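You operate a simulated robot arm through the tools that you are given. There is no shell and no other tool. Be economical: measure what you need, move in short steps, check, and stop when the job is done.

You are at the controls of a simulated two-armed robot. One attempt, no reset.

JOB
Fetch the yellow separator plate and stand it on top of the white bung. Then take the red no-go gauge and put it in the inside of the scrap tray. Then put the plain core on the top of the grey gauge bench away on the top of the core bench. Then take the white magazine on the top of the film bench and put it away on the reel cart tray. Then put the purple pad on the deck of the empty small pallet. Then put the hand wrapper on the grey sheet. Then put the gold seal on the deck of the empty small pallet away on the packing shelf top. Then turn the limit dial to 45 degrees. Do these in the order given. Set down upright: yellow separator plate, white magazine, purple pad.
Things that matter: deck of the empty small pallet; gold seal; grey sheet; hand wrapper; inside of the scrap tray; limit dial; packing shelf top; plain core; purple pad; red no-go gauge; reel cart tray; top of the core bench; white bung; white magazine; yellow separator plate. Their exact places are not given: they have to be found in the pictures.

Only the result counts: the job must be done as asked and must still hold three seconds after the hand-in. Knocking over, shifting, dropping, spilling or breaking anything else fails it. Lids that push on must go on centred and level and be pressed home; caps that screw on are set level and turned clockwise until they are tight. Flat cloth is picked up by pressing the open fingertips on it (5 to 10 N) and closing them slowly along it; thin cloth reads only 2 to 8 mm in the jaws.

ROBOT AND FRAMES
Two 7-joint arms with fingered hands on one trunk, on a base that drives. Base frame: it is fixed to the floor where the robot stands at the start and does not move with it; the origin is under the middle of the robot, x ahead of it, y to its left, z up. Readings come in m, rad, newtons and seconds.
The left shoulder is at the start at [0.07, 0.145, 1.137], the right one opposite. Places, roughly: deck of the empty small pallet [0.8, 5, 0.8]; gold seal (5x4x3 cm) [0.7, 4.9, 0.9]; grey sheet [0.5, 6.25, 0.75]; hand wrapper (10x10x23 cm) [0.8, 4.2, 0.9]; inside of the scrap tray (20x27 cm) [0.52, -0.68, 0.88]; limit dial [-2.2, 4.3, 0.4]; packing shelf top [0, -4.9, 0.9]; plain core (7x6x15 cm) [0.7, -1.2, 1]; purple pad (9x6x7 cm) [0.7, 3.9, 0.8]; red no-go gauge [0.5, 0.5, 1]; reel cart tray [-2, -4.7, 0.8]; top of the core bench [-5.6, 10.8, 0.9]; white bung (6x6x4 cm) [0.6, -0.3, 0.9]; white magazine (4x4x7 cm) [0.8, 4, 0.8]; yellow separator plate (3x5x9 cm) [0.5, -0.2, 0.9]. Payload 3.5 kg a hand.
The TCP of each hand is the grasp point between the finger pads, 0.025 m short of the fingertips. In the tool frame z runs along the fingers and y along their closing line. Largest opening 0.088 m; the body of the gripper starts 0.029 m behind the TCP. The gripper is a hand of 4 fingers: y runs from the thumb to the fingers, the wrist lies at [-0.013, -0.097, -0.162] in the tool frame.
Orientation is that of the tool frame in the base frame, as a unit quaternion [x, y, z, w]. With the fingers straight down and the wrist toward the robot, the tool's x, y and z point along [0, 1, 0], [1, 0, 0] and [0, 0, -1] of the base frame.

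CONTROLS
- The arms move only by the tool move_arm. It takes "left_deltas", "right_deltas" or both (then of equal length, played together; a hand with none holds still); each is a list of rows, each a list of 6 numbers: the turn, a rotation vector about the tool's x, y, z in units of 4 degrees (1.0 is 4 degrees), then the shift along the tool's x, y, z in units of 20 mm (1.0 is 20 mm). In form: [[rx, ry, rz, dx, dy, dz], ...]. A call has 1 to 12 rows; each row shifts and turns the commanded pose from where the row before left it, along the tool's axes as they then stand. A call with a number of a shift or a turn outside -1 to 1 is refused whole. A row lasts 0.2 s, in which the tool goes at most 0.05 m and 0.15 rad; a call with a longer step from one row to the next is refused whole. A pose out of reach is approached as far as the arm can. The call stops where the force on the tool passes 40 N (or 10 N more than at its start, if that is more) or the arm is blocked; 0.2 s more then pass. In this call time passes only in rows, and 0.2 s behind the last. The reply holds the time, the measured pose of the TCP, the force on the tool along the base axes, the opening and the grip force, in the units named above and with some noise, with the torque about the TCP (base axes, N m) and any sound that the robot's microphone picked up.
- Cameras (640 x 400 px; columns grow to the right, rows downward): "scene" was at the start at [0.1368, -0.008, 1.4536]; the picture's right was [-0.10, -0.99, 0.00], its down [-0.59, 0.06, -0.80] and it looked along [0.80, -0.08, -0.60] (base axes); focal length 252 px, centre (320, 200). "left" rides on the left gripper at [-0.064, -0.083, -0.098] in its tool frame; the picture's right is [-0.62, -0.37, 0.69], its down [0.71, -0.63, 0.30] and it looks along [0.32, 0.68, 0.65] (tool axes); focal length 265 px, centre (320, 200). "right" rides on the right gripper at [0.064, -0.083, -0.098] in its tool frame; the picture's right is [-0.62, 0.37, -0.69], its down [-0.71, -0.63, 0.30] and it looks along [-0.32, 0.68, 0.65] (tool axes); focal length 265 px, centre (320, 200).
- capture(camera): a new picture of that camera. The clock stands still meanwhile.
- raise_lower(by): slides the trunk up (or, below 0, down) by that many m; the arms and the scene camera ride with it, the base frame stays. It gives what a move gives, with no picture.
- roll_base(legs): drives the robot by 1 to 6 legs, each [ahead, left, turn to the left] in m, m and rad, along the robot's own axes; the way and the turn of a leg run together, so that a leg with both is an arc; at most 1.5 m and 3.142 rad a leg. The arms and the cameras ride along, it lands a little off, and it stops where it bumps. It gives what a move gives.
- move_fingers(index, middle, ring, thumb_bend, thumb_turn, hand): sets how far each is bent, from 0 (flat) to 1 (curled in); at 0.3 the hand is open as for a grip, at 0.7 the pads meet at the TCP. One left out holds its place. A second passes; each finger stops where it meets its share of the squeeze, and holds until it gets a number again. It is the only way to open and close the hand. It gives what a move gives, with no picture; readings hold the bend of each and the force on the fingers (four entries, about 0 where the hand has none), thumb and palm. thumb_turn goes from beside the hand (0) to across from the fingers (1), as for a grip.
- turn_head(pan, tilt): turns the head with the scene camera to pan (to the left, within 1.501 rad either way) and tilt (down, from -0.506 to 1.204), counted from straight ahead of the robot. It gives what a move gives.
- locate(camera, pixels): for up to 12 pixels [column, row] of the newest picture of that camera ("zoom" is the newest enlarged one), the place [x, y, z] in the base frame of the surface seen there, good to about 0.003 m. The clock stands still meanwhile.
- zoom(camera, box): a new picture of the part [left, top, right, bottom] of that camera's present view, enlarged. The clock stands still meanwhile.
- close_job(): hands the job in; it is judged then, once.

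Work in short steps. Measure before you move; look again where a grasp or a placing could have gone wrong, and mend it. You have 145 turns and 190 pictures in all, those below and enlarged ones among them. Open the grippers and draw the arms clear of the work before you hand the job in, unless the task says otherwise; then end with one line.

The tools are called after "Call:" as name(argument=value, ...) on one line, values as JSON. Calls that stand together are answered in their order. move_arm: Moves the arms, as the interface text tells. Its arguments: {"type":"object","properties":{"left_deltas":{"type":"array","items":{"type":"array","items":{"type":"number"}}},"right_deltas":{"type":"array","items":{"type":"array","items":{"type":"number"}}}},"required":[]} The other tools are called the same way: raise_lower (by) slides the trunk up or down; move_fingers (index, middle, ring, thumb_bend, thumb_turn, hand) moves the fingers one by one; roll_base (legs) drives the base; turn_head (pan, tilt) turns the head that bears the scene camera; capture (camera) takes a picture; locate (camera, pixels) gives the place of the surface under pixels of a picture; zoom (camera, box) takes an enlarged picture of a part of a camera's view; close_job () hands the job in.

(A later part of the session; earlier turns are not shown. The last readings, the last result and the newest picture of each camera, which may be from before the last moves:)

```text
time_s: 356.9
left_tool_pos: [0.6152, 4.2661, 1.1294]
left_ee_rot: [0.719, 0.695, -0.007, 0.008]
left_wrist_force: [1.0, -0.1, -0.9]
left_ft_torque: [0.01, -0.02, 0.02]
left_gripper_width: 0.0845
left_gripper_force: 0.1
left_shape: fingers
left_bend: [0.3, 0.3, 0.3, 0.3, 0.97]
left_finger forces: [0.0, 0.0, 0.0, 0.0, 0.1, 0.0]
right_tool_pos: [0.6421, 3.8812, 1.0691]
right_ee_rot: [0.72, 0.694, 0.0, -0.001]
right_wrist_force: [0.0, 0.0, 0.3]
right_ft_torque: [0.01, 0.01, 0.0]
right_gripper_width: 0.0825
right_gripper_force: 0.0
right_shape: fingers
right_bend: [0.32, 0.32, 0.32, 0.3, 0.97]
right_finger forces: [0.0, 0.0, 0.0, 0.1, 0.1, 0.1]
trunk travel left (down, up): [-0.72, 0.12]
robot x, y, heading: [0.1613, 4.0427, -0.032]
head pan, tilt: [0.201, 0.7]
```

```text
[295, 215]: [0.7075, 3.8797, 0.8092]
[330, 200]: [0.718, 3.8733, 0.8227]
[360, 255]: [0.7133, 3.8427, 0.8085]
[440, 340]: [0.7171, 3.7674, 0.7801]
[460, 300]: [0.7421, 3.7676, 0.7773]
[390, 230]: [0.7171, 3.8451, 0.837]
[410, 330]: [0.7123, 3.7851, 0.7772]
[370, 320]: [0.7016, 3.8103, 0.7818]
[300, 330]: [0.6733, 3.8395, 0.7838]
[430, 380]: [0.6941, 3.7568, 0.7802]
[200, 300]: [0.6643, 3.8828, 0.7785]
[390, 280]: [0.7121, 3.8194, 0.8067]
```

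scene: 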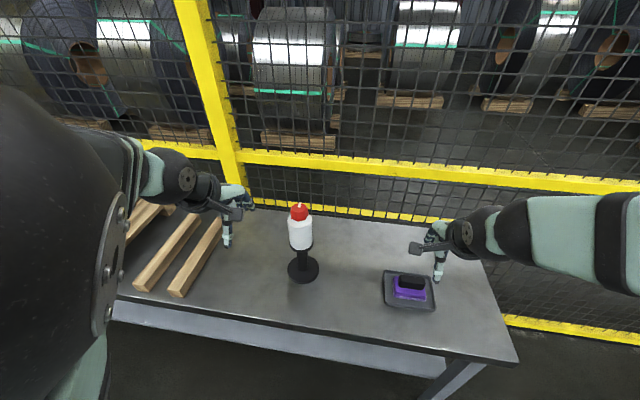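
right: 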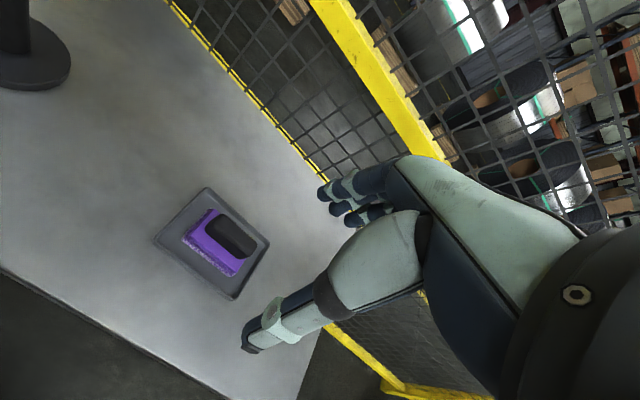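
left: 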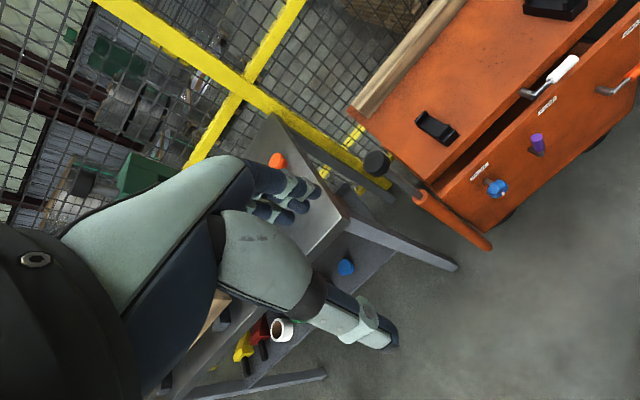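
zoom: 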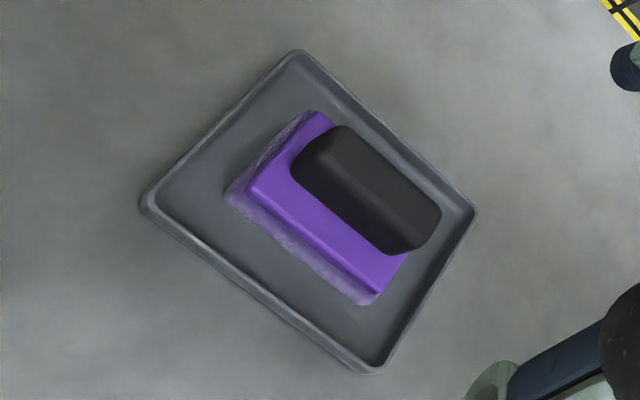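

Call:
locate(camera="zoom", pixels=[[340, 135], [432, 212], [405, 240], [308, 165], [370, 185], [300, 180], [395, 248], [325, 120], [255, 190], [380, 285], [345, 170]])

```text
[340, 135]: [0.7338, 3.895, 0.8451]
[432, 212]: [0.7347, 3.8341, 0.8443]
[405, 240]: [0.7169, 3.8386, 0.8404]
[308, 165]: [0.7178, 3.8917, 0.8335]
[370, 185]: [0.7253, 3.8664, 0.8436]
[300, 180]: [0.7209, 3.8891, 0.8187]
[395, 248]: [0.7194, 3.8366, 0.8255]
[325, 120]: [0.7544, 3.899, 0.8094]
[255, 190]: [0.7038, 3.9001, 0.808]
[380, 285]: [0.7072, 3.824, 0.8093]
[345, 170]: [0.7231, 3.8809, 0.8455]
```

Pad handle centre (0.729,3.866), z 0.81–0.845. Move above.

Call:
move_arm(right_deltas=[[0, 0, -0.5, 0, 0, 0.9], [0, 0, 0, -0.08, 0.5, 0.9], [0, 0, 0, -0.08, 0.5, 0.9], [0, 0, 0, -0.08, 0.5, 0.9], [0, 0, 0, -0.08, 0.5, 0.9], [0, 0, 0, -0.08, 0.5, 0.9], [0, 0, 0, -0.08, 0.5, 0.9], [0, 0, 0, -0.08, 0.5, 0.9], [0, 0, 0, -0.08, 0.5, 0.9], [0, 0, 0, -0.08, 0.35, 0]])

Call:
zoom(camera="right", box=[140, 180, 360, 360])

```text
time_s: 359.1
left_tool_pos: [0.6155, 4.2647, 1.1298]
left_ee_rot: [0.719, 0.695, -0.007, 0.007]
left_wrist_force: [-0.6, 0.4, 0.8]
left_ft_torque: [0.0, -0.01, 0.01]
left_gripper_width: 0.0844
left_gripper_force: 0.1
left_shape: fingers
left_bend: [0.3, 0.3, 0.3, 0.3, 0.97]
left_finger forces: [0.0, 0.1, 0.0, 0.0, 0.1, 0.1]
right_tool_pos: [0.7295, 3.8662, 0.9064]
right_ee_rot: [0.708, 0.706, 0.0, 0.0]
right_wrist_force: [-0.5, -0.3, 0.2]
right_ft_torque: [0.01, 0.03, -0.01]
right_gripper_width: 0.0823
right_gripper_force: 0.0
right_shape: fingers
right_bend: [0.32, 0.32, 0.32, 0.3, 0.97]
right_finger forces: [0.0, 0.0, 0.0, 0.0, 0.0, 0.0]
trunk travel left (down, up): [-0.72, 0.12]
robot x, y, heading: [0.1647, 4.0365, -0.035]
head pan, tilt: [0.201, 0.7]
```

```text
2.22 times, centred on (250, 270) of right
```

zoom: 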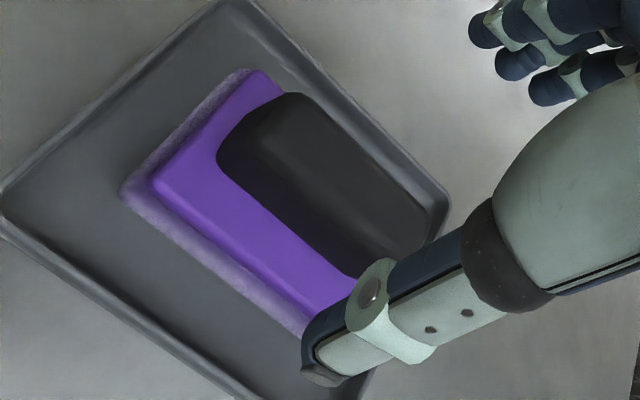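

Call:
move_arm(right_deltas=[[0, 0, 0, 0, 0, 0.9], [0, 0, 0, 0, 0, 0.9], [0, 0, 0, 0, 0, 0.9], [0, 0, 0, 0, 0, 0.5]])

Call:
move_fingers(hand="right", index=0.7, middle=0.7, ring=0.7, thumb_bend=0.7)

Call:
zoom(camera="right", box=[180, 160, 400, 340])

```text
time_s: 360.1
left_tool_pos: [0.6137, 4.2647, 1.1286]
left_ee_rot: [0.719, 0.695, -0.007, 0.006]
left_wrist_force: [-0.8, 0.0, 0.1]
left_ft_torque: [0.0, -0.01, -0.01]
left_gripper_width: 0.0842
left_gripper_force: 0.1
left_shape: fingers
left_bend: [0.3, 0.3, 0.3, 0.3, 0.97]
left_finger forces: [0.0, 0.1, 0.0, 0.0, 0.0, 0.0]
right_tool_pos: [0.7296, 3.8652, 0.846]
right_ee_rot: [0.708, 0.707, -0.001, -0.001]
right_wrist_force: [0.1, 0.0, 0.2]
right_ft_torque: [-0.02, -0.01, 0.01]
right_gripper_width: 0.0824
right_gripper_force: 0.0
right_shape: fingers
right_bend: [0.32, 0.32, 0.32, 0.3, 0.97]
right_finger forces: [0.1, 0.0, 0.0, 0.0, 0.1, 0.0]
trunk travel left (down, up): [-0.72, 0.12]
robot x, y, heading: [0.1632, 4.0409, -0.037]
head pan, tilt: [0.201, 0.7]
```

```text
time_s: 361.1
left_tool_pos: [0.6144, 4.2642, 1.129]
left_ee_rot: [0.718, 0.696, -0.007, 0.006]
left_wrist_force: [-1.2, -0.6, -0.4]
left_ft_torque: [-0.01, 0.0, 0.02]
left_gripper_width: 0.0845
left_gripper_force: 0.1
left_shape: fingers
left_bend: [0.3, 0.3, 0.3, 0.3, 0.97]
left_finger forces: [0.0, 0.1, 0.0, 0.0, 0.0, 0.0]
right_tool_pos: [0.7295, 3.8672, 0.8453]
right_ee_rot: [0.708, 0.706, -0.001, 0.0]
right_wrist_force: [-0.1, -0.4, -0.2]
right_ft_torque: [-0.02, 0.03, 0.0]
right_gripper_width: 0.0194
right_gripper_force: 10.1
right_shape: fingers
right_bend: [0.63, 0.66, 0.67, 0.59, 0.96]
right_finger forces: [4.5, 3.2, 1.4, 0.1, 9.3, 0.1]
trunk travel left (down, up): [-0.72, 0.12]
robot x, y, heading: [0.1653, 4.0435, -0.039]
head pan, tilt: [0.201, 0.7]
```

```text
2.22 times, centred on (290, 250) of right
```

zoom: 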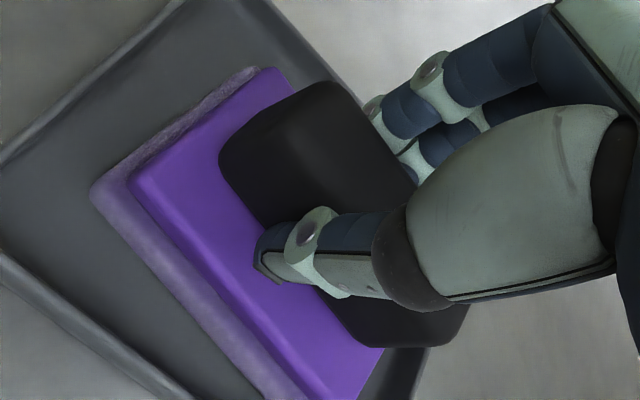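

Good three-finger grip. Tighten slightly and lift.

Call:
move_fingers(hand="right", index=0.76, middle=0.76, ring=0.76, thumb_bend=0.74)

Call:
move_arm(right_deltas=[[0, 0, 0, 0, 0, -0.5], [0, 0, 0, 0, 0, -0.8], [0, 0, 0, 0, 0, -1], [0, 0, 0, 0, 0, -1], [0, 0, 0, 0, 0, -1], [0, 0, 0, 0, 0, -1], [0, 0, 0, 0, 0, -1], [0, 0, 0, 0, 0, -1], [0, 0, 0, 0, 0, -1], [0, 0, 0, 0, 0, -1], [0, 0, 0, 0, 0, -1]])

Call:
capture(camera="right")

Call:
turn_head(pan=0.6, tilt=0.6)

Call:
capture(camera="scene")

```text
time_s: 362.1
left_tool_pos: [0.6143, 4.2658, 1.1288]
left_ee_rot: [0.718, 0.696, -0.007, 0.006]
left_wrist_force: [0.2, 0.4, 1.0]
left_ft_torque: [-0.03, 0.01, -0.05]
left_gripper_width: 0.0841
left_gripper_force: 0.2
left_shape: fingers
left_bend: [0.3, 0.3, 0.3, 0.3, 0.97]
left_finger forces: [0.1, 0.0, 0.0, 0.0, 0.1, 0.1]
right_tool_pos: [0.7287, 3.8652, 0.8447]
right_ee_rot: [0.708, 0.706, 0.0, 0.0]
right_wrist_force: [-0.1, -0.9, 0.7]
right_ft_torque: [0.07, 0.01, 0.05]
right_gripper_width: 0.0191
right_gripper_force: 17.6
right_shape: fingers
right_bend: [0.73, 0.73, 0.74, 0.58, 0.94]
right_finger forces: [8.7, 5.4, 3.4, 0.0, 17.8, 0.1]
trunk travel left (down, up): [-0.72, 0.12]
robot x, y, heading: [0.1634, 4.0429, -0.034]
head pan, tilt: [0.201, 0.7]
```

```text
time_s: 364.4
left_tool_pos: [0.6155, 4.2656, 1.1283]
left_ee_rot: [0.718, 0.696, -0.007, 0.007]
left_wrist_force: [0.4, 0.2, -0.3]
left_ft_torque: [0.01, -0.03, -0.01]
left_gripper_width: 0.0845
left_gripper_force: 0.1
left_shape: fingers
left_bend: [0.3, 0.3, 0.3, 0.3, 0.97]
left_finger forces: [0.0, 0.1, 0.0, 0.0, 0.0, 0.1]
right_tool_pos: [0.7285, 3.8652, 1.051]
right_ee_rot: [0.707, 0.707, 0.0, 0.0]
right_wrist_force: [0.2, 0.7, -0.9]
right_ft_torque: [0.0, -0.01, 0.02]
right_gripper_width: 0.0191
right_gripper_force: 18.1
right_shape: fingers
right_bend: [0.73, 0.73, 0.74, 0.58, 0.93]
right_finger forces: [9.1, 5.3, 3.4, 0.1, 17.9, 0.0]
trunk travel left (down, up): [-0.72, 0.12]
robot x, y, heading: [0.1637, 4.041, -0.039]
head pan, tilt: [0.201, 0.7]
```

```text
102 pictures are left
```

right: 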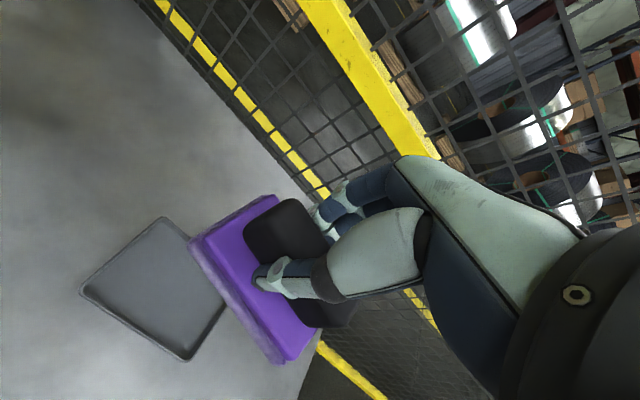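

```text
time_s: 365.3
left_tool_pos: [0.615, 4.2645, 1.1288]
left_ee_rot: [0.719, 0.695, -0.007, 0.006]
left_wrist_force: [0.4, -0.9, 0.3]
left_ft_torque: [0.0, 0.0, 0.0]
left_gripper_width: 0.0845
left_gripper_force: 0.0
left_shape: fingers
left_bend: [0.3, 0.3, 0.3, 0.3, 0.97]
left_finger forces: [0.1, 0.1, 0.0, 0.1, 0.0, 0.0]
right_tool_pos: [0.7294, 3.8661, 1.0515]
right_ee_rot: [0.707, 0.707, 0.0, -0.001]
right_wrist_force: [1.0, 0.4, -1.2]
right_ft_torque: [-0.01, -0.01, 0.03]
right_gripper_width: 0.0188
right_gripper_force: 17.6
right_shape: fingers
right_bend: [0.73, 0.73, 0.74, 0.58, 0.93]
right_finger forces: [9.1, 5.2, 3.4, 0.0, 17.9, 0.0]
trunk travel left (down, up): [-0.72, 0.12]
robot x, y, heading: [0.1602, 4.0421, -0.038]
head pan, tilt: [0.6, 0.6]
```

```text
101 pictures are left
```

scene: 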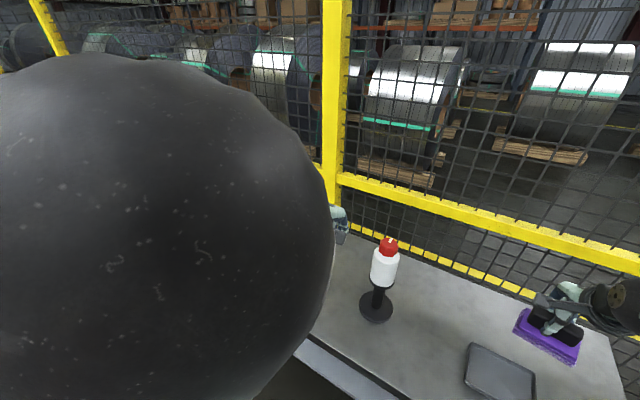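

Pad lifted. Retract past the wrapper line, then slide left 0.95 to the small pallet.

Call:
move_arm(right_deltas=[[0, 0, 0, 0, -1, -0.5], [0, 0, 0, 0, -1, -0.5], [0, 0, 0, 0, -1, -0.5], [0, 0, 0, 0, -1, -0.5], [0, 0, 0, 0, -0.5, -0.5]])

Call:
roll_base(legs=[[-0.14, 0, 0.037], [0, 1.0, 0]])

Call:
turn_head(pan=0.0, tilt=0.65)

Call:
capture(camera="scene")

```text
time_s: 366.5
left_tool_pos: [0.6149, 4.2656, 1.129]
left_ee_rot: [0.719, 0.695, -0.007, 0.006]
left_wrist_force: [0.6, 1.3, -0.3]
left_ft_torque: [0.01, 0.02, -0.03]
left_gripper_width: 0.0843
left_gripper_force: 0.1
left_shape: fingers
left_bend: [0.3, 0.3, 0.3, 0.3, 0.97]
left_finger forces: [0.1, 0.0, 0.1, 0.1, 0.0, 0.0]
right_tool_pos: [0.6395, 3.8682, 1.1001]
right_ee_rot: [0.708, 0.706, 0.0, 0.0]
right_wrist_force: [0.2, -0.4, -0.5]
right_ft_torque: [0.0, 0.02, 0.01]
right_gripper_width: 0.0191
right_gripper_force: 18.2
right_shape: fingers
right_bend: [0.73, 0.73, 0.74, 0.58, 0.93]
right_finger forces: [9.2, 5.2, 3.4, 0.0, 17.8, 0.0]
trunk travel left (down, up): [-0.72, 0.12]
robot x, y, heading: [0.1618, 4.0416, -0.037]
head pan, tilt: [0.6, 0.6]
```

```text
time_s: 372.7
left_tool_pos: [0.4611, 5.2952, 1.1292]
left_ee_rot: [0.704, 0.71, -0.006, 0.007]
left_wrist_force: [-0.3, 0.3, -0.3]
left_ft_torque: [0.01, 0.0, -0.01]
left_gripper_width: 0.0844
left_gripper_force: 0.0
left_shape: fingers
left_bend: [0.3, 0.3, 0.3, 0.3, 0.97]
left_finger forces: [0.0, 0.1, 0.1, 0.1, 0.0, 0.1]
right_tool_pos: [0.5022, 4.8996, 1.0997]
right_ee_rot: [0.693, 0.721, -0.001, 0.0]
right_wrist_force: [0.0, -0.2, 0.6]
right_ft_torque: [-0.02, -0.03, -0.05]
right_gripper_width: 0.019
right_gripper_force: 17.7
right_shape: fingers
right_bend: [0.73, 0.73, 0.74, 0.58, 0.93]
right_finger forces: [9.3, 5.2, 3.3, 0.1, 17.7, 0.0]
trunk travel left (down, up): [-0.72, 0.12]
robot x, y, heading: [0.0169, 5.0541, 0.006]
head pan, tilt: [0.6, 0.6]
```

```text
time_s: 373.7
left_tool_pos: [0.4603, 5.2949, 1.1289]
left_ee_rot: [0.704, 0.71, -0.008, 0.007]
left_wrist_force: [0.6, 0.4, 0.4]
left_ft_torque: [0.03, -0.03, -0.02]
left_gripper_width: 0.0843
left_gripper_force: 0.1
left_shape: fingers
left_bend: [0.3, 0.3, 0.3, 0.3, 0.97]
left_finger forces: [0.0, 0.0, 0.0, 0.0, 0.1, 0.1]
right_tool_pos: [0.5032, 4.8999, 1.1008]
right_ee_rot: [0.693, 0.721, -0.001, -0.001]
right_wrist_force: [0.0, -0.9, -1.5]
right_ft_torque: [0.01, 0.0, -0.01]
right_gripper_width: 0.0193
right_gripper_force: 17.7
right_shape: fingers
right_bend: [0.73, 0.73, 0.74, 0.58, 0.93]
right_finger forces: [9.2, 5.3, 3.3, 0.0, 17.8, 0.1]
trunk travel left (down, up): [-0.72, 0.12]
robot x, y, heading: [0.0162, 5.0541, 0.013]
head pan, tilt: [0.0, 0.649]
```

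```text
100 pictures are left
```

scene: 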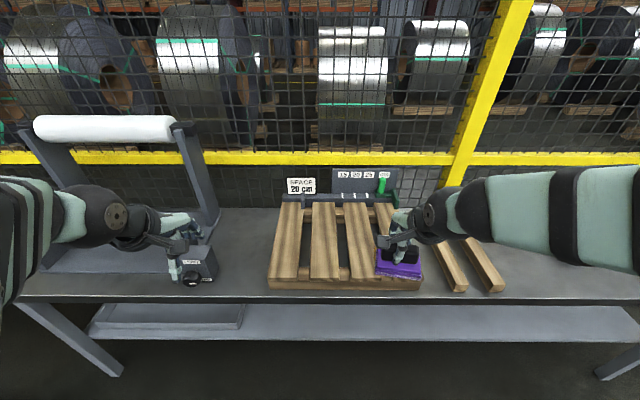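

Call:
capture(camera="right")

Call:
zoom(camera="scene", box=[240, 160, 520, 310])

Call:
locate(camera="scene", pixels=[[272, 275], [295, 277], [313, 277], [338, 277], [355, 277], [376, 262], [290, 205], [325, 205], [355, 205], [385, 207], [326, 240], [305, 260]])

```text
99 pictures are left
```

right: 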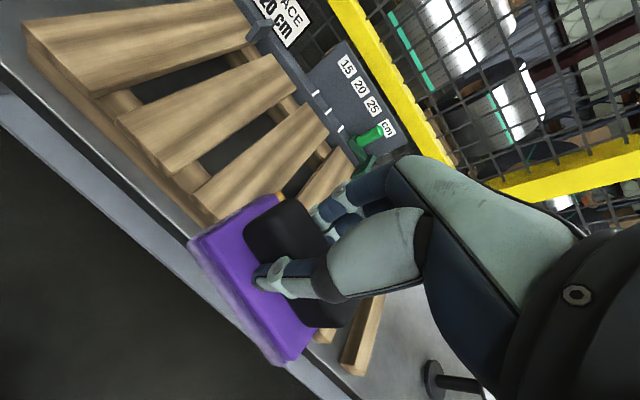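

```text
2.29 times, centred on (380, 235) of scene
```

zoom: 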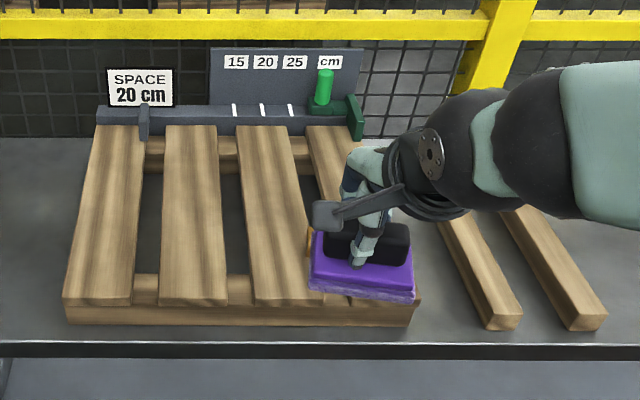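

```text
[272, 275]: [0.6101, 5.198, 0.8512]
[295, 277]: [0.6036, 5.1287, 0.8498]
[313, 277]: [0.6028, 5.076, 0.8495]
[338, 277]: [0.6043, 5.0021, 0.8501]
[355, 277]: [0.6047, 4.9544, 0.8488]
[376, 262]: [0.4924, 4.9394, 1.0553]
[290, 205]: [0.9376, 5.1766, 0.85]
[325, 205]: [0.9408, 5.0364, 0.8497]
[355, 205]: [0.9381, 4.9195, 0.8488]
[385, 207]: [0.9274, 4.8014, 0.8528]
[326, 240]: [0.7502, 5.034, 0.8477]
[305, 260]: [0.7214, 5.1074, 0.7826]
```

Call:
locate(camera="scene", pixels=[[110, 128], [165, 128], [195, 180], [212, 225], [195, 270], [205, 250], [60, 240]])

Call:
capture(camera="left")

```text
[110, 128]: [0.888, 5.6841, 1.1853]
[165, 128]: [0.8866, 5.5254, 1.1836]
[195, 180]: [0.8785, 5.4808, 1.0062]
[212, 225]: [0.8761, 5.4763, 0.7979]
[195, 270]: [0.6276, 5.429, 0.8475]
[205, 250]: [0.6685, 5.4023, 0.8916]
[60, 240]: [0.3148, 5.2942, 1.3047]
```

```text
97 pictures are left
```

left: 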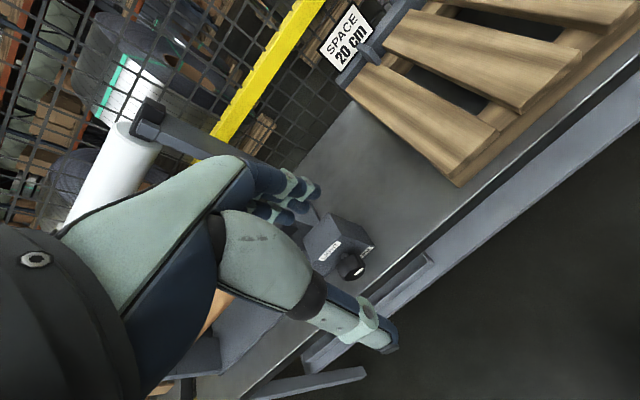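

Left side clear (roll at x 0.89). Shift base left 0.17 and ahead 0.12.

Call:
roll_base(legs=[[0.12, 0.17, -0.012]])

Call:
capture(camera="scene")

Call:
capture(camera="right")

```text
time_s: 375.3
left_tool_pos: [0.5803, 5.4603, 1.1295]
left_ee_rot: [0.707, 0.707, -0.007, 0.006]
left_wrist_force: [-0.5, 0.0, 0.2]
left_ft_torque: [0.0, 0.04, 0.02]
left_gripper_width: 0.0844
left_gripper_force: 0.2
left_shape: fingers
left_bend: [0.3, 0.3, 0.3, 0.3, 0.97]
left_finger forces: [0.0, 0.0, 0.1, 0.0, 0.0, 0.0]
right_tool_pos: [0.6195, 5.0635, 1.0996]
right_ee_rot: [0.696, 0.718, 0.001, -0.001]
right_wrist_force: [0.2, -0.3, -0.8]
right_ft_torque: [-0.01, 0.01, 0.01]
right_gripper_width: 0.0189
right_gripper_force: 17.3
right_shape: fingers
right_bend: [0.73, 0.73, 0.74, 0.58, 0.93]
right_finger forces: [9.1, 5.3, 3.2, 0.1, 17.9, 0.0]
trunk travel left (down, up): [-0.72, 0.12]
robot x, y, heading: [0.1392, 5.2198, -0.004]
head pan, tilt: [0.0, 0.649]
```

```text
96 pictures are left
```

scene: 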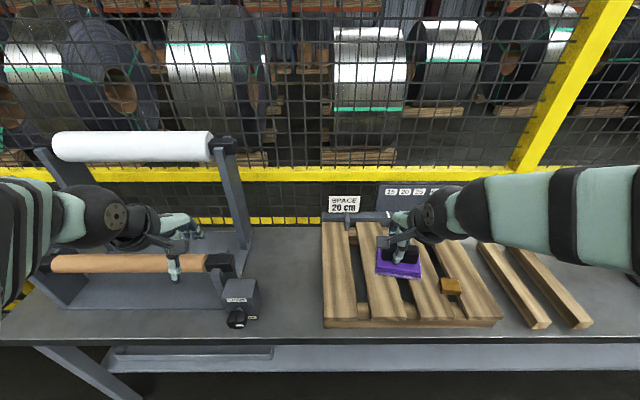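

```text
95 pictures are left
```

right: 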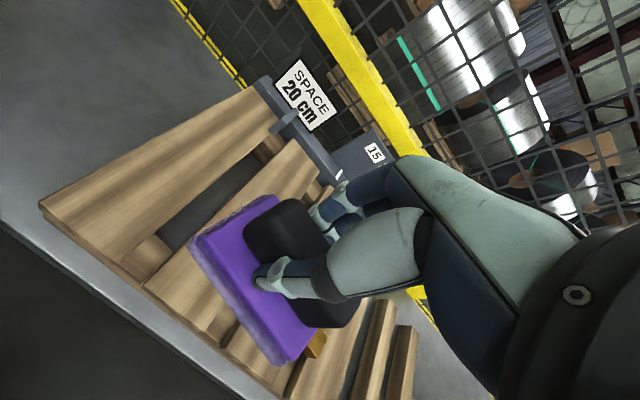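

Gold seal sits at (450,287), away from slat 2. Move the pad to (0.74,5.037) at reduced height.

Call:
move_arm(right_deltas=[[0, 0, 0, -0.2, 0.75, 0], [0, 0, 0, -0.2, 0.75, 0.5], [0, 0, 0, -0.2, 0.75, 0.8], [0, 0, 0, -0.2, 0.75, 0.9], [0, 0, 0, -0.2, 0.75, 0.9], [0, 0, 0, -0.2, 0.75, 0.9], [0, 0, 0, -0.2, 0.75, 0.9], [0, 0, 0.45, -0.15, 0.75, 0.9], [0, 0, 0, 0, 0, 0.9]])

Call:
capture(camera="right")

Call:
zoom(camera="scene", box=[300, 190, 520, 340])

```text
time_s: 377.3
left_tool_pos: [0.5823, 5.463, 1.1293]
left_ee_rot: [0.707, 0.707, -0.008, 0.008]
left_wrist_force: [-0.5, -0.9, -0.1]
left_ft_torque: [0.02, 0.04, 0.0]
left_gripper_width: 0.0845
left_gripper_force: 0.0
left_shape: fingers
left_bend: [0.3, 0.3, 0.3, 0.3, 0.97]
left_finger forces: [0.1, 0.0, 0.0, 0.0, 0.0, 0.0]
right_tool_pos: [0.7439, 5.0365, 0.9666]
right_ee_rot: [0.707, 0.707, 0.0, 0.0]
right_wrist_force: [-0.1, 0.5, -1.4]
right_ft_torque: [0.01, -0.02, 0.02]
right_gripper_width: 0.019
right_gripper_force: 18.0
right_shape: fingers
right_bend: [0.73, 0.74, 0.74, 0.58, 0.93]
right_finger forces: [9.3, 5.2, 3.3, 0.0, 17.7, 0.0]
trunk travel left (down, up): [-0.72, 0.12]
robot x, y, heading: [0.1364, 5.2222, 0.0]
head pan, tilt: [0.0, 0.649]
```

```text
94 pictures are left
```

right: 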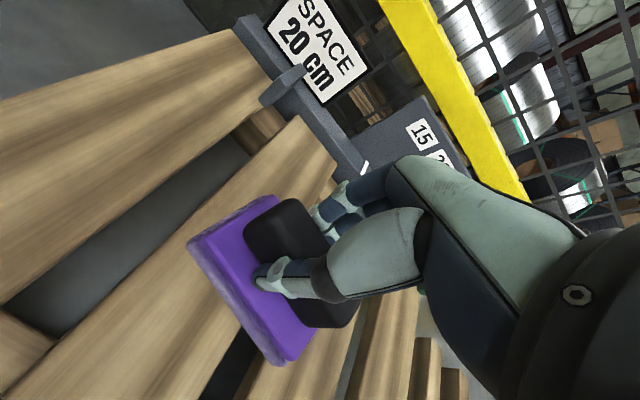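

```text
2.67 times, centred on (410, 265) of scene
```

zoom: 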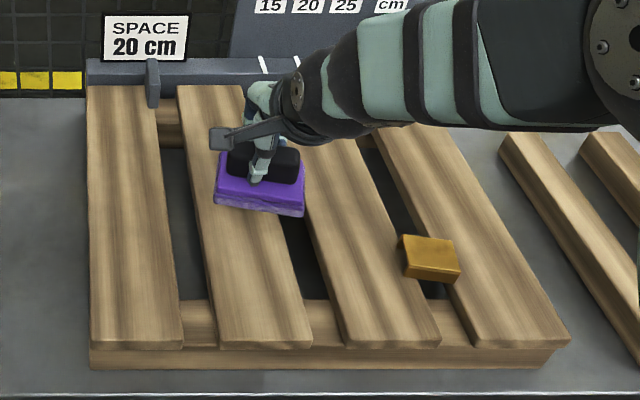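

Call:
locate(camera="right", pixels=[[196, 247], [240, 320], [278, 358], [205, 232], [270, 202], [300, 340], [250, 260], [150, 270], [220, 390], [180, 300]])

```text
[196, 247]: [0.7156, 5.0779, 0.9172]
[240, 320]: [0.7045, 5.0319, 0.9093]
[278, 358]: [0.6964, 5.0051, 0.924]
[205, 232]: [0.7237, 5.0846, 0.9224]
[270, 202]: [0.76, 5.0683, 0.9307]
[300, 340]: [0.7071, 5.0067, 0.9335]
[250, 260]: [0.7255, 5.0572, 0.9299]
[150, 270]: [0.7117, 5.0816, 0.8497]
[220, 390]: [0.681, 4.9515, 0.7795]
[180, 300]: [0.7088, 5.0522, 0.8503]
```

Call:
move_arm(right_deltas=[[0, 0, 0, 0, 0, 0.9], [0, 0, 0, 0, 0, 0.9], [0, 0, 0, 0, 0, 0.5], [0, 0, 0, 0, 0, 0.1], [0, 0, 0, 0, 0, 0.1], [0, 0, 0, 0, 0, 0]])

Call:
move_arm(right_deltas=[[0, 0, 0, 0, 0, 0.1], [0, 0, 0, 0, 0, 0.1], [0, 0, 0, 0, 0, 0]])

Call:
capture(camera="right")

```text
time_s: 378.7
left_tool_pos: [0.5824, 5.4618, 1.1285]
left_ee_rot: [0.707, 0.707, -0.007, 0.008]
left_wrist_force: [-0.2, 0.1, -0.1]
left_ft_torque: [-0.02, -0.01, -0.01]
left_gripper_width: 0.0844
left_gripper_force: 0.0
left_shape: fingers
left_bend: [0.3, 0.3, 0.3, 0.3, 0.97]
left_finger forces: [0.0, 0.0, 0.0, 0.1, 0.0, 0.1]
right_tool_pos: [0.741, 5.0375, 0.9169]
right_ee_rot: [0.707, 0.707, 0.0, 0.0]
right_wrist_force: [-0.2, 0.2, -0.3]
right_ft_torque: [0.0, -0.05, -0.01]
right_gripper_width: 0.0189
right_gripper_force: 17.7
right_shape: fingers
right_bend: [0.73, 0.74, 0.75, 0.58, 0.93]
right_finger forces: [9.3, 5.1, 3.3, 0.0, 17.7, 0.0]
trunk travel left (down, up): [-0.72, 0.12]
robot x, y, heading: [0.1323, 5.2211, -0.006]
head pan, tilt: [0.0, 0.649]
```

```text
time_s: 379.5
left_tool_pos: [0.5816, 5.4622, 1.1289]
left_ee_rot: [0.707, 0.707, -0.007, 0.008]
left_wrist_force: [-0.4, 0.0, 0.7]
left_ft_torque: [0.02, -0.01, 0.01]
left_gripper_width: 0.0843
left_gripper_force: 0.0
left_shape: fingers
left_bend: [0.3, 0.3, 0.3, 0.3, 0.97]
left_finger forces: [0.0, 0.0, 0.0, 0.0, 0.0, 0.0]
right_tool_pos: [0.7402, 5.0373, 0.9111]
right_ee_rot: [0.708, 0.707, -0.001, 0.0]
right_wrist_force: [1.3, -0.1, -0.1]
right_ft_torque: [-0.01, 0.0, 0.02]
right_gripper_width: 0.0187
right_gripper_force: 17.7
right_shape: fingers
right_bend: [0.73, 0.74, 0.75, 0.58, 0.93]
right_finger forces: [9.4, 5.1, 3.3, 0.1, 17.7, 0.1]
trunk travel left (down, up): [-0.72, 0.12]
robot x, y, heading: [0.14, 5.2239, -0.005]
head pan, tilt: [0.0, 0.649]
```

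```text
92 pictures are left
```

right: 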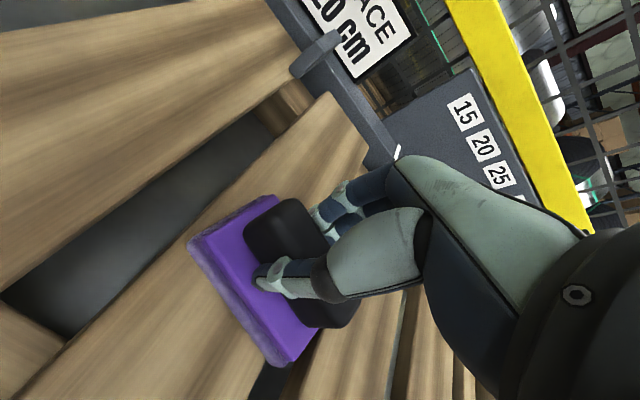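

Call:
move_arm(right_deltas=[[0, 0, 0, 0, 0, 0.1], [0, 0, 0, 0, 0, 0.1], [0, 0, 0, 0, 0, 0]])

```text
time_s: 380.3
left_tool_pos: [0.5815, 5.461, 1.1292]
left_ee_rot: [0.707, 0.707, -0.007, 0.007]
left_wrist_force: [0.6, -0.2, -0.1]
left_ft_torque: [0.03, -0.02, -0.01]
left_gripper_width: 0.0846
left_gripper_force: 0.1
left_shape: fingers
left_bend: [0.3, 0.3, 0.3, 0.3, 0.97]
left_finger forces: [0.0, 0.0, 0.0, 0.1, 0.1, 0.0]
right_tool_pos: [0.7406, 5.0359, 0.9083]
right_ee_rot: [0.708, 0.707, 0.001, 0.001]
right_wrist_force: [0.7, -4.2, 6.6]
right_ft_torque: [0.13, 0.17, 0.08]
right_gripper_width: 0.0187
right_gripper_force: 17.6
right_shape: fingers
right_bend: [0.74, 0.74, 0.74, 0.58, 0.94]
right_finger forces: [10.1, 5.2, 3.6, 0.0, 16.9, 0.0]
trunk travel left (down, up): [-0.72, 0.12]
robot x, y, heading: [0.1374, 5.2231, 0.0]
head pan, tilt: [0.0, 0.649]
```

Contact. Release in stages and lift away.

Call:
move_fingers(hand="right", index=0.55, middle=0.55, ring=0.55, thumb_bend=0.5)

Call:
move_fingers(hand="right", index=0.3, middle=0.3, ring=0.3, thumb_bend=0.3)

Call:
move_arm(right_deltas=[[0, 0, 0, 0, 0, -0.4], [0, 0, 0, 0, 0, -0.8], [0, 0, 0, 0, 0, -1], [0, 0, 0, 0, 0, -1], [0, 0, 0, 0, 0, -1], [0, 0, 0, 0, 0, -1], [0, 0, 0, 0, 0, -1], [0, 0, 0, 0, 0, -1], [0, 0, 0, 0, 0, -1], [0, 0, 0, 0, 0, -1], [0, 0, 0, 0, 0, -1]])

Call:
capture(camera="right")

Call:
zoom(camera="scene", box=[300, 190, 520, 340])

```text
time_s: 381.3
left_tool_pos: [0.5809, 5.4624, 1.1288]
left_ee_rot: [0.707, 0.707, -0.008, 0.008]
left_wrist_force: [0.0, 0.1, 0.6]
left_ft_torque: [0.01, 0.0, -0.02]
left_gripper_width: 0.0844
left_gripper_force: 0.1
left_shape: fingers
left_bend: [0.3, 0.3, 0.3, 0.3, 0.97]
left_finger forces: [0.1, 0.0, 0.0, 0.0, 0.0, 0.0]
right_tool_pos: [0.7412, 5.0371, 0.908]
right_ee_rot: [0.708, 0.707, -0.001, -0.001]
right_wrist_force: [-0.9, 0.2, -0.1]
right_ft_torque: [0.0, 0.0, -0.02]
right_gripper_width: 0.0363
right_gripper_force: 0.5
right_shape: fingers
right_bend: [0.55, 0.55, 0.55, 0.5, 0.97]
right_finger forces: [0.0, 0.0, 0.0, 0.0, 0.4, 0.0]
trunk travel left (down, up): [-0.72, 0.12]
robot x, y, heading: [0.1387, 5.2279, -0.005]
head pan, tilt: [0.0, 0.649]
```

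```text
time_s: 382.3
left_tool_pos: [0.5817, 5.4634, 1.1295]
left_ee_rot: [0.707, 0.707, -0.008, 0.008]
left_wrist_force: [-0.8, -0.6, 0.8]
left_ft_torque: [-0.02, 0.01, -0.05]
left_gripper_width: 0.0846
left_gripper_force: 0.0
left_shape: fingers
left_bend: [0.3, 0.3, 0.3, 0.3, 0.97]
left_finger forces: [0.0, 0.0, 0.0, 0.1, 0.0, 0.0]
right_tool_pos: [0.7399, 5.0391, 0.909]
right_ee_rot: [0.707, 0.707, -0.001, -0.001]
right_wrist_force: [0.0, 0.1, 0.4]
right_ft_torque: [-0.01, 0.04, -0.01]
right_gripper_width: 0.0843
right_gripper_force: 0.1
right_shape: fingers
right_bend: [0.3, 0.3, 0.3, 0.3, 0.97]
right_finger forces: [0.1, 0.0, 0.0, 0.0, 0.0, 0.0]
trunk travel left (down, up): [-0.72, 0.12]
robot x, y, heading: [0.136, 5.2215, -0.002]
head pan, tilt: [0.0, 0.649]
```

```text
time_s: 384.7
left_tool_pos: [0.5811, 5.4621, 1.1295]
left_ee_rot: [0.707, 0.707, -0.008, 0.007]
left_wrist_force: [0.4, -0.2, 0.0]
left_ft_torque: [-0.06, 0.05, -0.02]
left_gripper_width: 0.0843
left_gripper_force: 0.0
left_shape: fingers
left_bend: [0.3, 0.3, 0.3, 0.3, 0.97]
left_finger forces: [0.1, 0.0, 0.0, 0.1, 0.0, 0.1]
right_tool_pos: [0.7419, 5.0375, 1.1124]
right_ee_rot: [0.707, 0.707, 0.0, 0.0]
right_wrist_force: [-0.3, -0.9, -0.2]
right_ft_torque: [-0.02, 0.0, -0.04]
right_gripper_width: 0.0846
right_gripper_force: 0.1
right_shape: fingers
right_bend: [0.3, 0.3, 0.3, 0.3, 0.97]
right_finger forces: [0.1, 0.0, 0.0, 0.0, 0.1, 0.0]
trunk travel left (down, up): [-0.72, 0.12]
robot x, y, heading: [0.1366, 5.2245, -0.008]
head pan, tilt: [0.0, 0.649]
```

```text
91 pictures are left
```

right: 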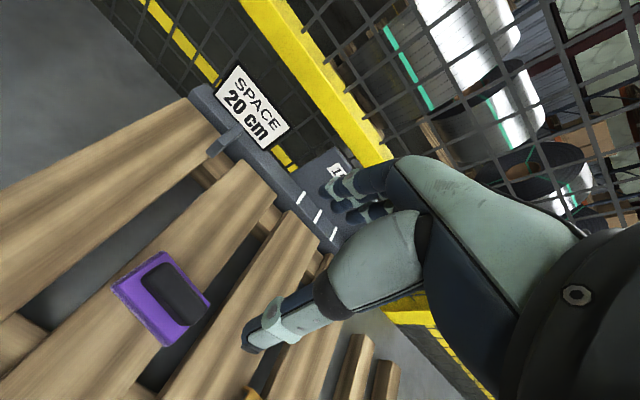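

```text
2.67 times, centred on (410, 265) of scene
```

zoom: 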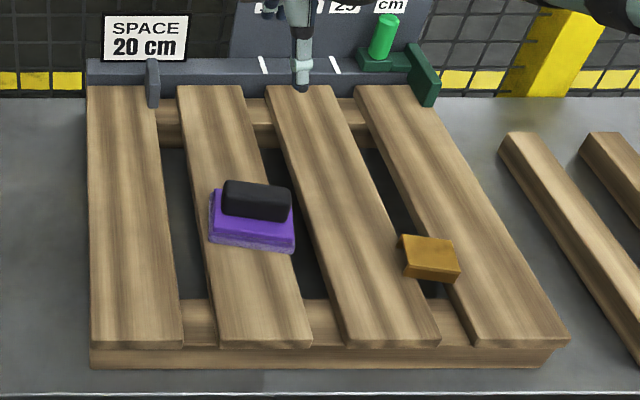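

Pad stands on the pallet deck. Raise/retract the hand and slide right 0.8 to the hand wrapper.

Call:
move_arm(right_deltas=[[0, 0, 0, 0, -1, -1], [0, 0, 0, 0, -1, -1], [0, 0, 0, 0, -1, -1], [0, 0, 0, 0, -1, -1], [0, 0, 0, 0, -1, 0], [0, 0, 0, 0, -1, 0]])

Call:
roll_base(legs=[[0, -0.82, 0.004]])

Call:
turn_head(pan=-0.2, tilt=0.7)

Call:
zoom(camera="scene", box=[220, 120, 460, 310])

Call:
capture(camera="right")

```text
time_s: 386.1
left_tool_pos: [0.58, 5.4627, 1.1274]
left_ee_rot: [0.707, 0.707, -0.007, 0.006]
left_wrist_force: [0.0, 1.0, -0.3]
left_ft_torque: [-0.01, 0.0, 0.01]
left_gripper_width: 0.0845
left_gripper_force: 0.1
left_shape: fingers
left_bend: [0.3, 0.3, 0.3, 0.3, 0.97]
left_finger forces: [0.0, 0.0, 0.0, 0.0, 0.0, 0.0]
right_tool_pos: [0.6186, 5.0388, 1.1923]
right_ee_rot: [0.707, 0.708, 0.0, 0.0]
right_wrist_force: [0.1, 0.0, -1.3]
right_ft_torque: [0.01, 0.0, 0.01]
right_gripper_width: 0.0842
right_gripper_force: 0.0
right_shape: fingers
right_bend: [0.3, 0.3, 0.3, 0.3, 0.97]
right_finger forces: [0.0, 0.0, 0.0, 0.0, 0.0, 0.1]
trunk travel left (down, up): [-0.72, 0.12]
robot x, y, heading: [0.1339, 5.2259, 0.002]
head pan, tilt: [0.0, 0.649]
```

```text
time_s: 390.5
left_tool_pos: [0.5786, 4.6422, 1.1296]
left_ee_rot: [0.706, 0.708, -0.007, 0.008]
left_wrist_force: [-0.3, -0.2, 0.0]
left_ft_torque: [-0.08, 0.03, 0.0]
left_gripper_width: 0.0843
left_gripper_force: 0.1
left_shape: fingers
left_bend: [0.3, 0.3, 0.3, 0.3, 0.97]
left_finger forces: [0.0, 0.1, 0.0, 0.0, 0.0, 0.0]
right_tool_pos: [0.6186, 4.2179, 1.1917]
right_ee_rot: [0.707, 0.707, -0.002, 0.0]
right_wrist_force: [-0.7, 0.5, 0.1]
right_ft_torque: [0.0, 0.02, -0.01]
right_gripper_width: 0.0843
right_gripper_force: 0.2
right_shape: fingers
right_bend: [0.3, 0.3, 0.3, 0.3, 0.97]
right_finger forces: [0.1, 0.1, 0.1, 0.0, 0.0, 0.0]
trunk travel left (down, up): [-0.72, 0.12]
robot x, y, heading: [0.1348, 4.4005, -0.001]
head pan, tilt: [0.0, 0.649]
```

```text
time_s: 391.2
left_tool_pos: [0.5784, 4.6419, 1.129]
left_ee_rot: [0.707, 0.707, -0.008, 0.008]
left_wrist_force: [0.2, 0.2, -0.4]
left_ft_torque: [0.0, -0.02, -0.02]
left_gripper_width: 0.0844
left_gripper_force: 0.0
left_shape: fingers
left_bend: [0.3, 0.3, 0.3, 0.3, 0.97]
left_finger forces: [0.0, 0.1, 0.1, 0.1, 0.0, 0.0]
right_tool_pos: [0.6174, 4.2193, 1.1912]
right_ee_rot: [0.707, 0.707, 0.0, 0.0]
right_wrist_force: [0.2, 1.3, -0.1]
right_ft_torque: [0.0, -0.01, 0.0]
right_gripper_width: 0.0845
right_gripper_force: 0.1
right_shape: fingers
right_bend: [0.3, 0.3, 0.3, 0.3, 0.97]
right_finger forces: [0.1, 0.0, 0.1, 0.0, 0.0, 0.1]
trunk travel left (down, up): [-0.72, 0.12]
robot x, y, heading: [0.1352, 4.3994, -0.003]
head pan, tilt: [-0.201, 0.7]
```

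```text
2.11 times, centred on (340, 215) of scene
```

zoom: 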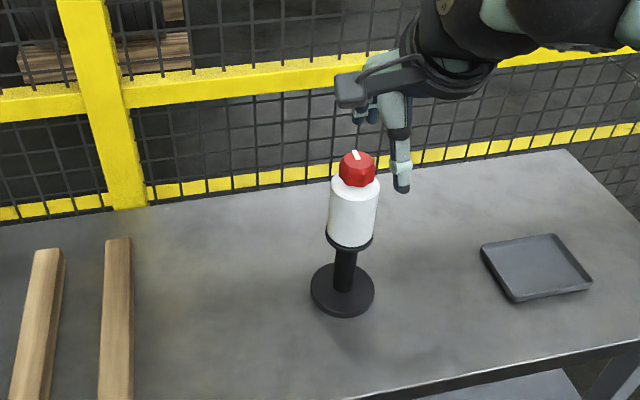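

```text
88 pictures are left
```

right: 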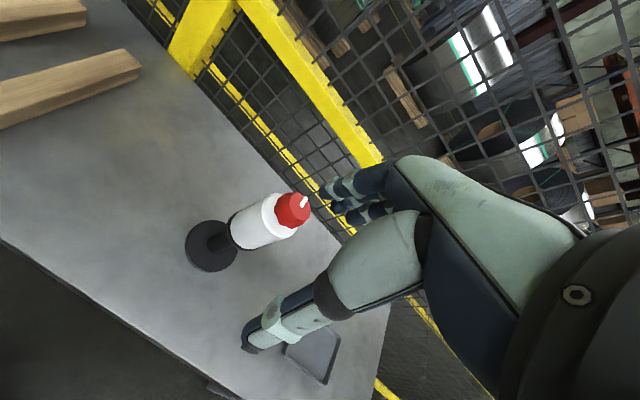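

Call:
zoom(camera="right", box=[170, 170, 330, 290])

Call:
locate(camera="zoom", pixels=[[520, 125], [470, 155], [535, 115], [420, 130], [425, 225], [380, 120], [385, 230], [300, 200], [270, 250], [180, 290], [60, 290], [415, 175]])

```text
3.33 times, centred on (250, 230) of right
```

zoom: 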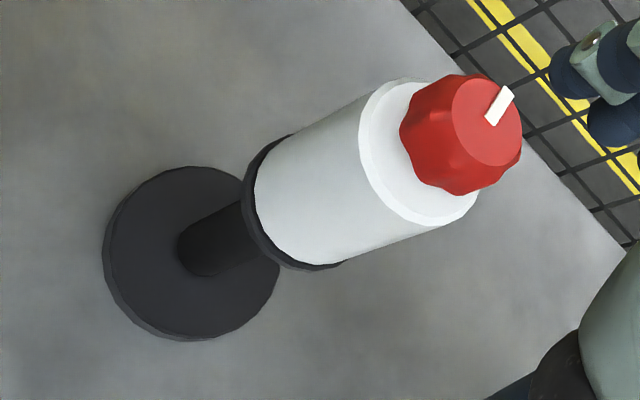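

```text
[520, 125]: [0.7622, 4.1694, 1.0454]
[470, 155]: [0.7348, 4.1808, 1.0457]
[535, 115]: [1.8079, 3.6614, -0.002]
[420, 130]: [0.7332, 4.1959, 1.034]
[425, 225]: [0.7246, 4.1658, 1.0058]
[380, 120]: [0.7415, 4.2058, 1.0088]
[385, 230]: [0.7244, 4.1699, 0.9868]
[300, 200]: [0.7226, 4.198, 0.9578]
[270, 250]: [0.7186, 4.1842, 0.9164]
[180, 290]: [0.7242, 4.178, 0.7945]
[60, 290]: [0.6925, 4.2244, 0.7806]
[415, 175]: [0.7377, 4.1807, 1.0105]
```

Call:
locate(camera="zoom", pixels=[[480, 128], [458, 112], [512, 155], [490, 82], [365, 140], [440, 218], [112, 255], [268, 300], [190, 172], [190, 330], [465, 210], [395, 85]])

```text
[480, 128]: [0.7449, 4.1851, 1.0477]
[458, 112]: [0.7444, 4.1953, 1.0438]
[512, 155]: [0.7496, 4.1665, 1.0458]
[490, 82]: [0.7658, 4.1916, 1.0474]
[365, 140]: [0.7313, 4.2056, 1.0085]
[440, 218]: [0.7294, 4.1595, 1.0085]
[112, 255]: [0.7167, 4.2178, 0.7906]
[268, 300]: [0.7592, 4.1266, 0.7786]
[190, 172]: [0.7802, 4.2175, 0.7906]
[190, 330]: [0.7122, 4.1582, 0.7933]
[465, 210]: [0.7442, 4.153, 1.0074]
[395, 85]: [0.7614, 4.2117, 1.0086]
```

Wrapper axis ≈(0.752,4.182); knob top 1.046, white top 1.009, knob Ø≈0.045. I'll take it by the knob/upper body from above. Move over it.

Call:
move_arm(right_deltas=[[0, 0, 0, -0.231, 0.844, 0.55], [0, 0, 0, -0.231, 0.844, 0.55], [0, 0, 0, -0.231, 0.844, 0.55], [0, 0, 0, -0.231, 0.844, 0.55], [0, 0, 0, -0.231, 0.844, 0.55], [0, 0, 0, -0.231, 0.844, 0.55], [0, 0, 0, -0.231, 0.844, 0.55], [0, 0, 0, -0.231, 0.844, 0.55]])

Call:
zoom(camera="right", box=[140, 180, 380, 380])

```text
time_s: 393.0
left_tool_pos: [0.5794, 4.6415, 1.1288]
left_ee_rot: [0.707, 0.707, -0.008, 0.008]
left_wrist_force: [-0.4, -0.8, 0.1]
left_ft_torque: [0.01, -0.01, -0.02]
left_gripper_width: 0.0844
left_gripper_force: 0.0
left_shape: fingers
left_bend: [0.3, 0.3, 0.3, 0.3, 0.97]
left_finger forces: [0.0, 0.0, 0.0, 0.0, 0.0, 0.1]
right_tool_pos: [0.7544, 4.1804, 1.1028]
right_ee_rot: [0.707, 0.707, 0.0, -0.001]
right_wrist_force: [-1.0, -0.4, -0.4]
right_ft_torque: [0.02, 0.02, -0.02]
right_gripper_width: 0.0843
right_gripper_force: 0.1
right_shape: fingers
right_bend: [0.3, 0.3, 0.3, 0.3, 0.97]
right_finger forces: [0.0, 0.1, 0.0, 0.0, 0.0, 0.1]
trunk travel left (down, up): [-0.72, 0.12]
robot x, y, heading: [0.135, 4.4057, 0.001]
head pan, tilt: [-0.201, 0.7]
```

```text
2.00 times, centred on (260, 280) of right
```

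zoom: 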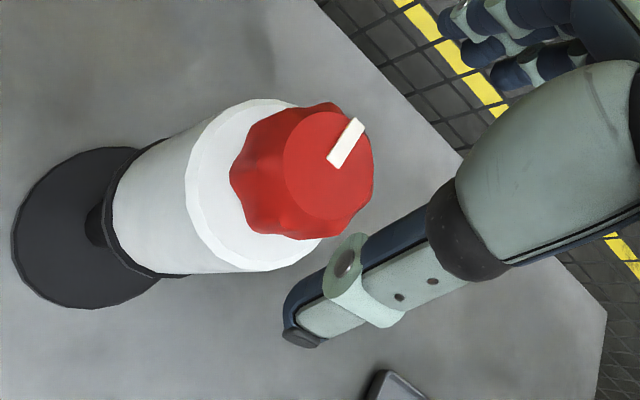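

Knob has a pointer, so I'd rather grip the white body's top: descend to TCP ≈1.019 (watching for palm contact).

Call:
move_arm(right_deltas=[[0, 0, 0, 0.05, -0.05, 0.9], [0, 0, 0, 0, 0, 0.9], [0, 0, 0, 0, 0, 0.9], [0, 0, 0, 0, 0, 0.9], [0, 0, 0, 0, 0, 0.55], [0, 0, 0, 0, 0, 0]])

Call:
capture(camera="right")

```text
time_s: 394.4
left_tool_pos: [0.5778, 4.6419, 1.1287]
left_ee_rot: [0.707, 0.707, -0.008, 0.008]
left_wrist_force: [0.6, -0.3, -0.7]
left_ft_torque: [-0.06, 0.02, 0.0]
left_gripper_width: 0.0845
left_gripper_force: 0.0
left_shape: fingers
left_bend: [0.3, 0.3, 0.3, 0.3, 0.97]
left_finger forces: [0.0, 0.0, 0.1, 0.1, 0.0, 0.0]
right_tool_pos: [0.7526, 4.1823, 1.0211]
right_ee_rot: [0.707, 0.707, -0.001, -0.001]
right_wrist_force: [-0.8, 0.0, 0.7]
right_ft_torque: [0.01, 0.02, 0.01]
right_gripper_width: 0.0846
right_gripper_force: 0.0
right_shape: fingers
right_bend: [0.3, 0.3, 0.3, 0.3, 0.97]
right_finger forces: [0.0, 0.1, 0.1, 0.0, 0.1, 0.0]
trunk travel left (down, up): [-0.72, 0.12]
robot x, y, heading: [0.135, 4.3985, -0.005]
head pan, tilt: [-0.201, 0.7]
```

```text
85 pictures are left
```

right: 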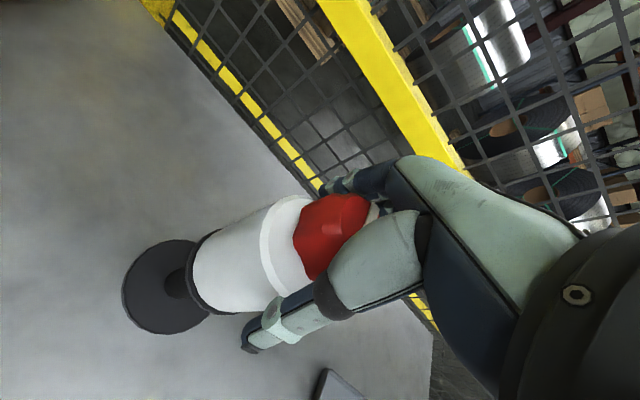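

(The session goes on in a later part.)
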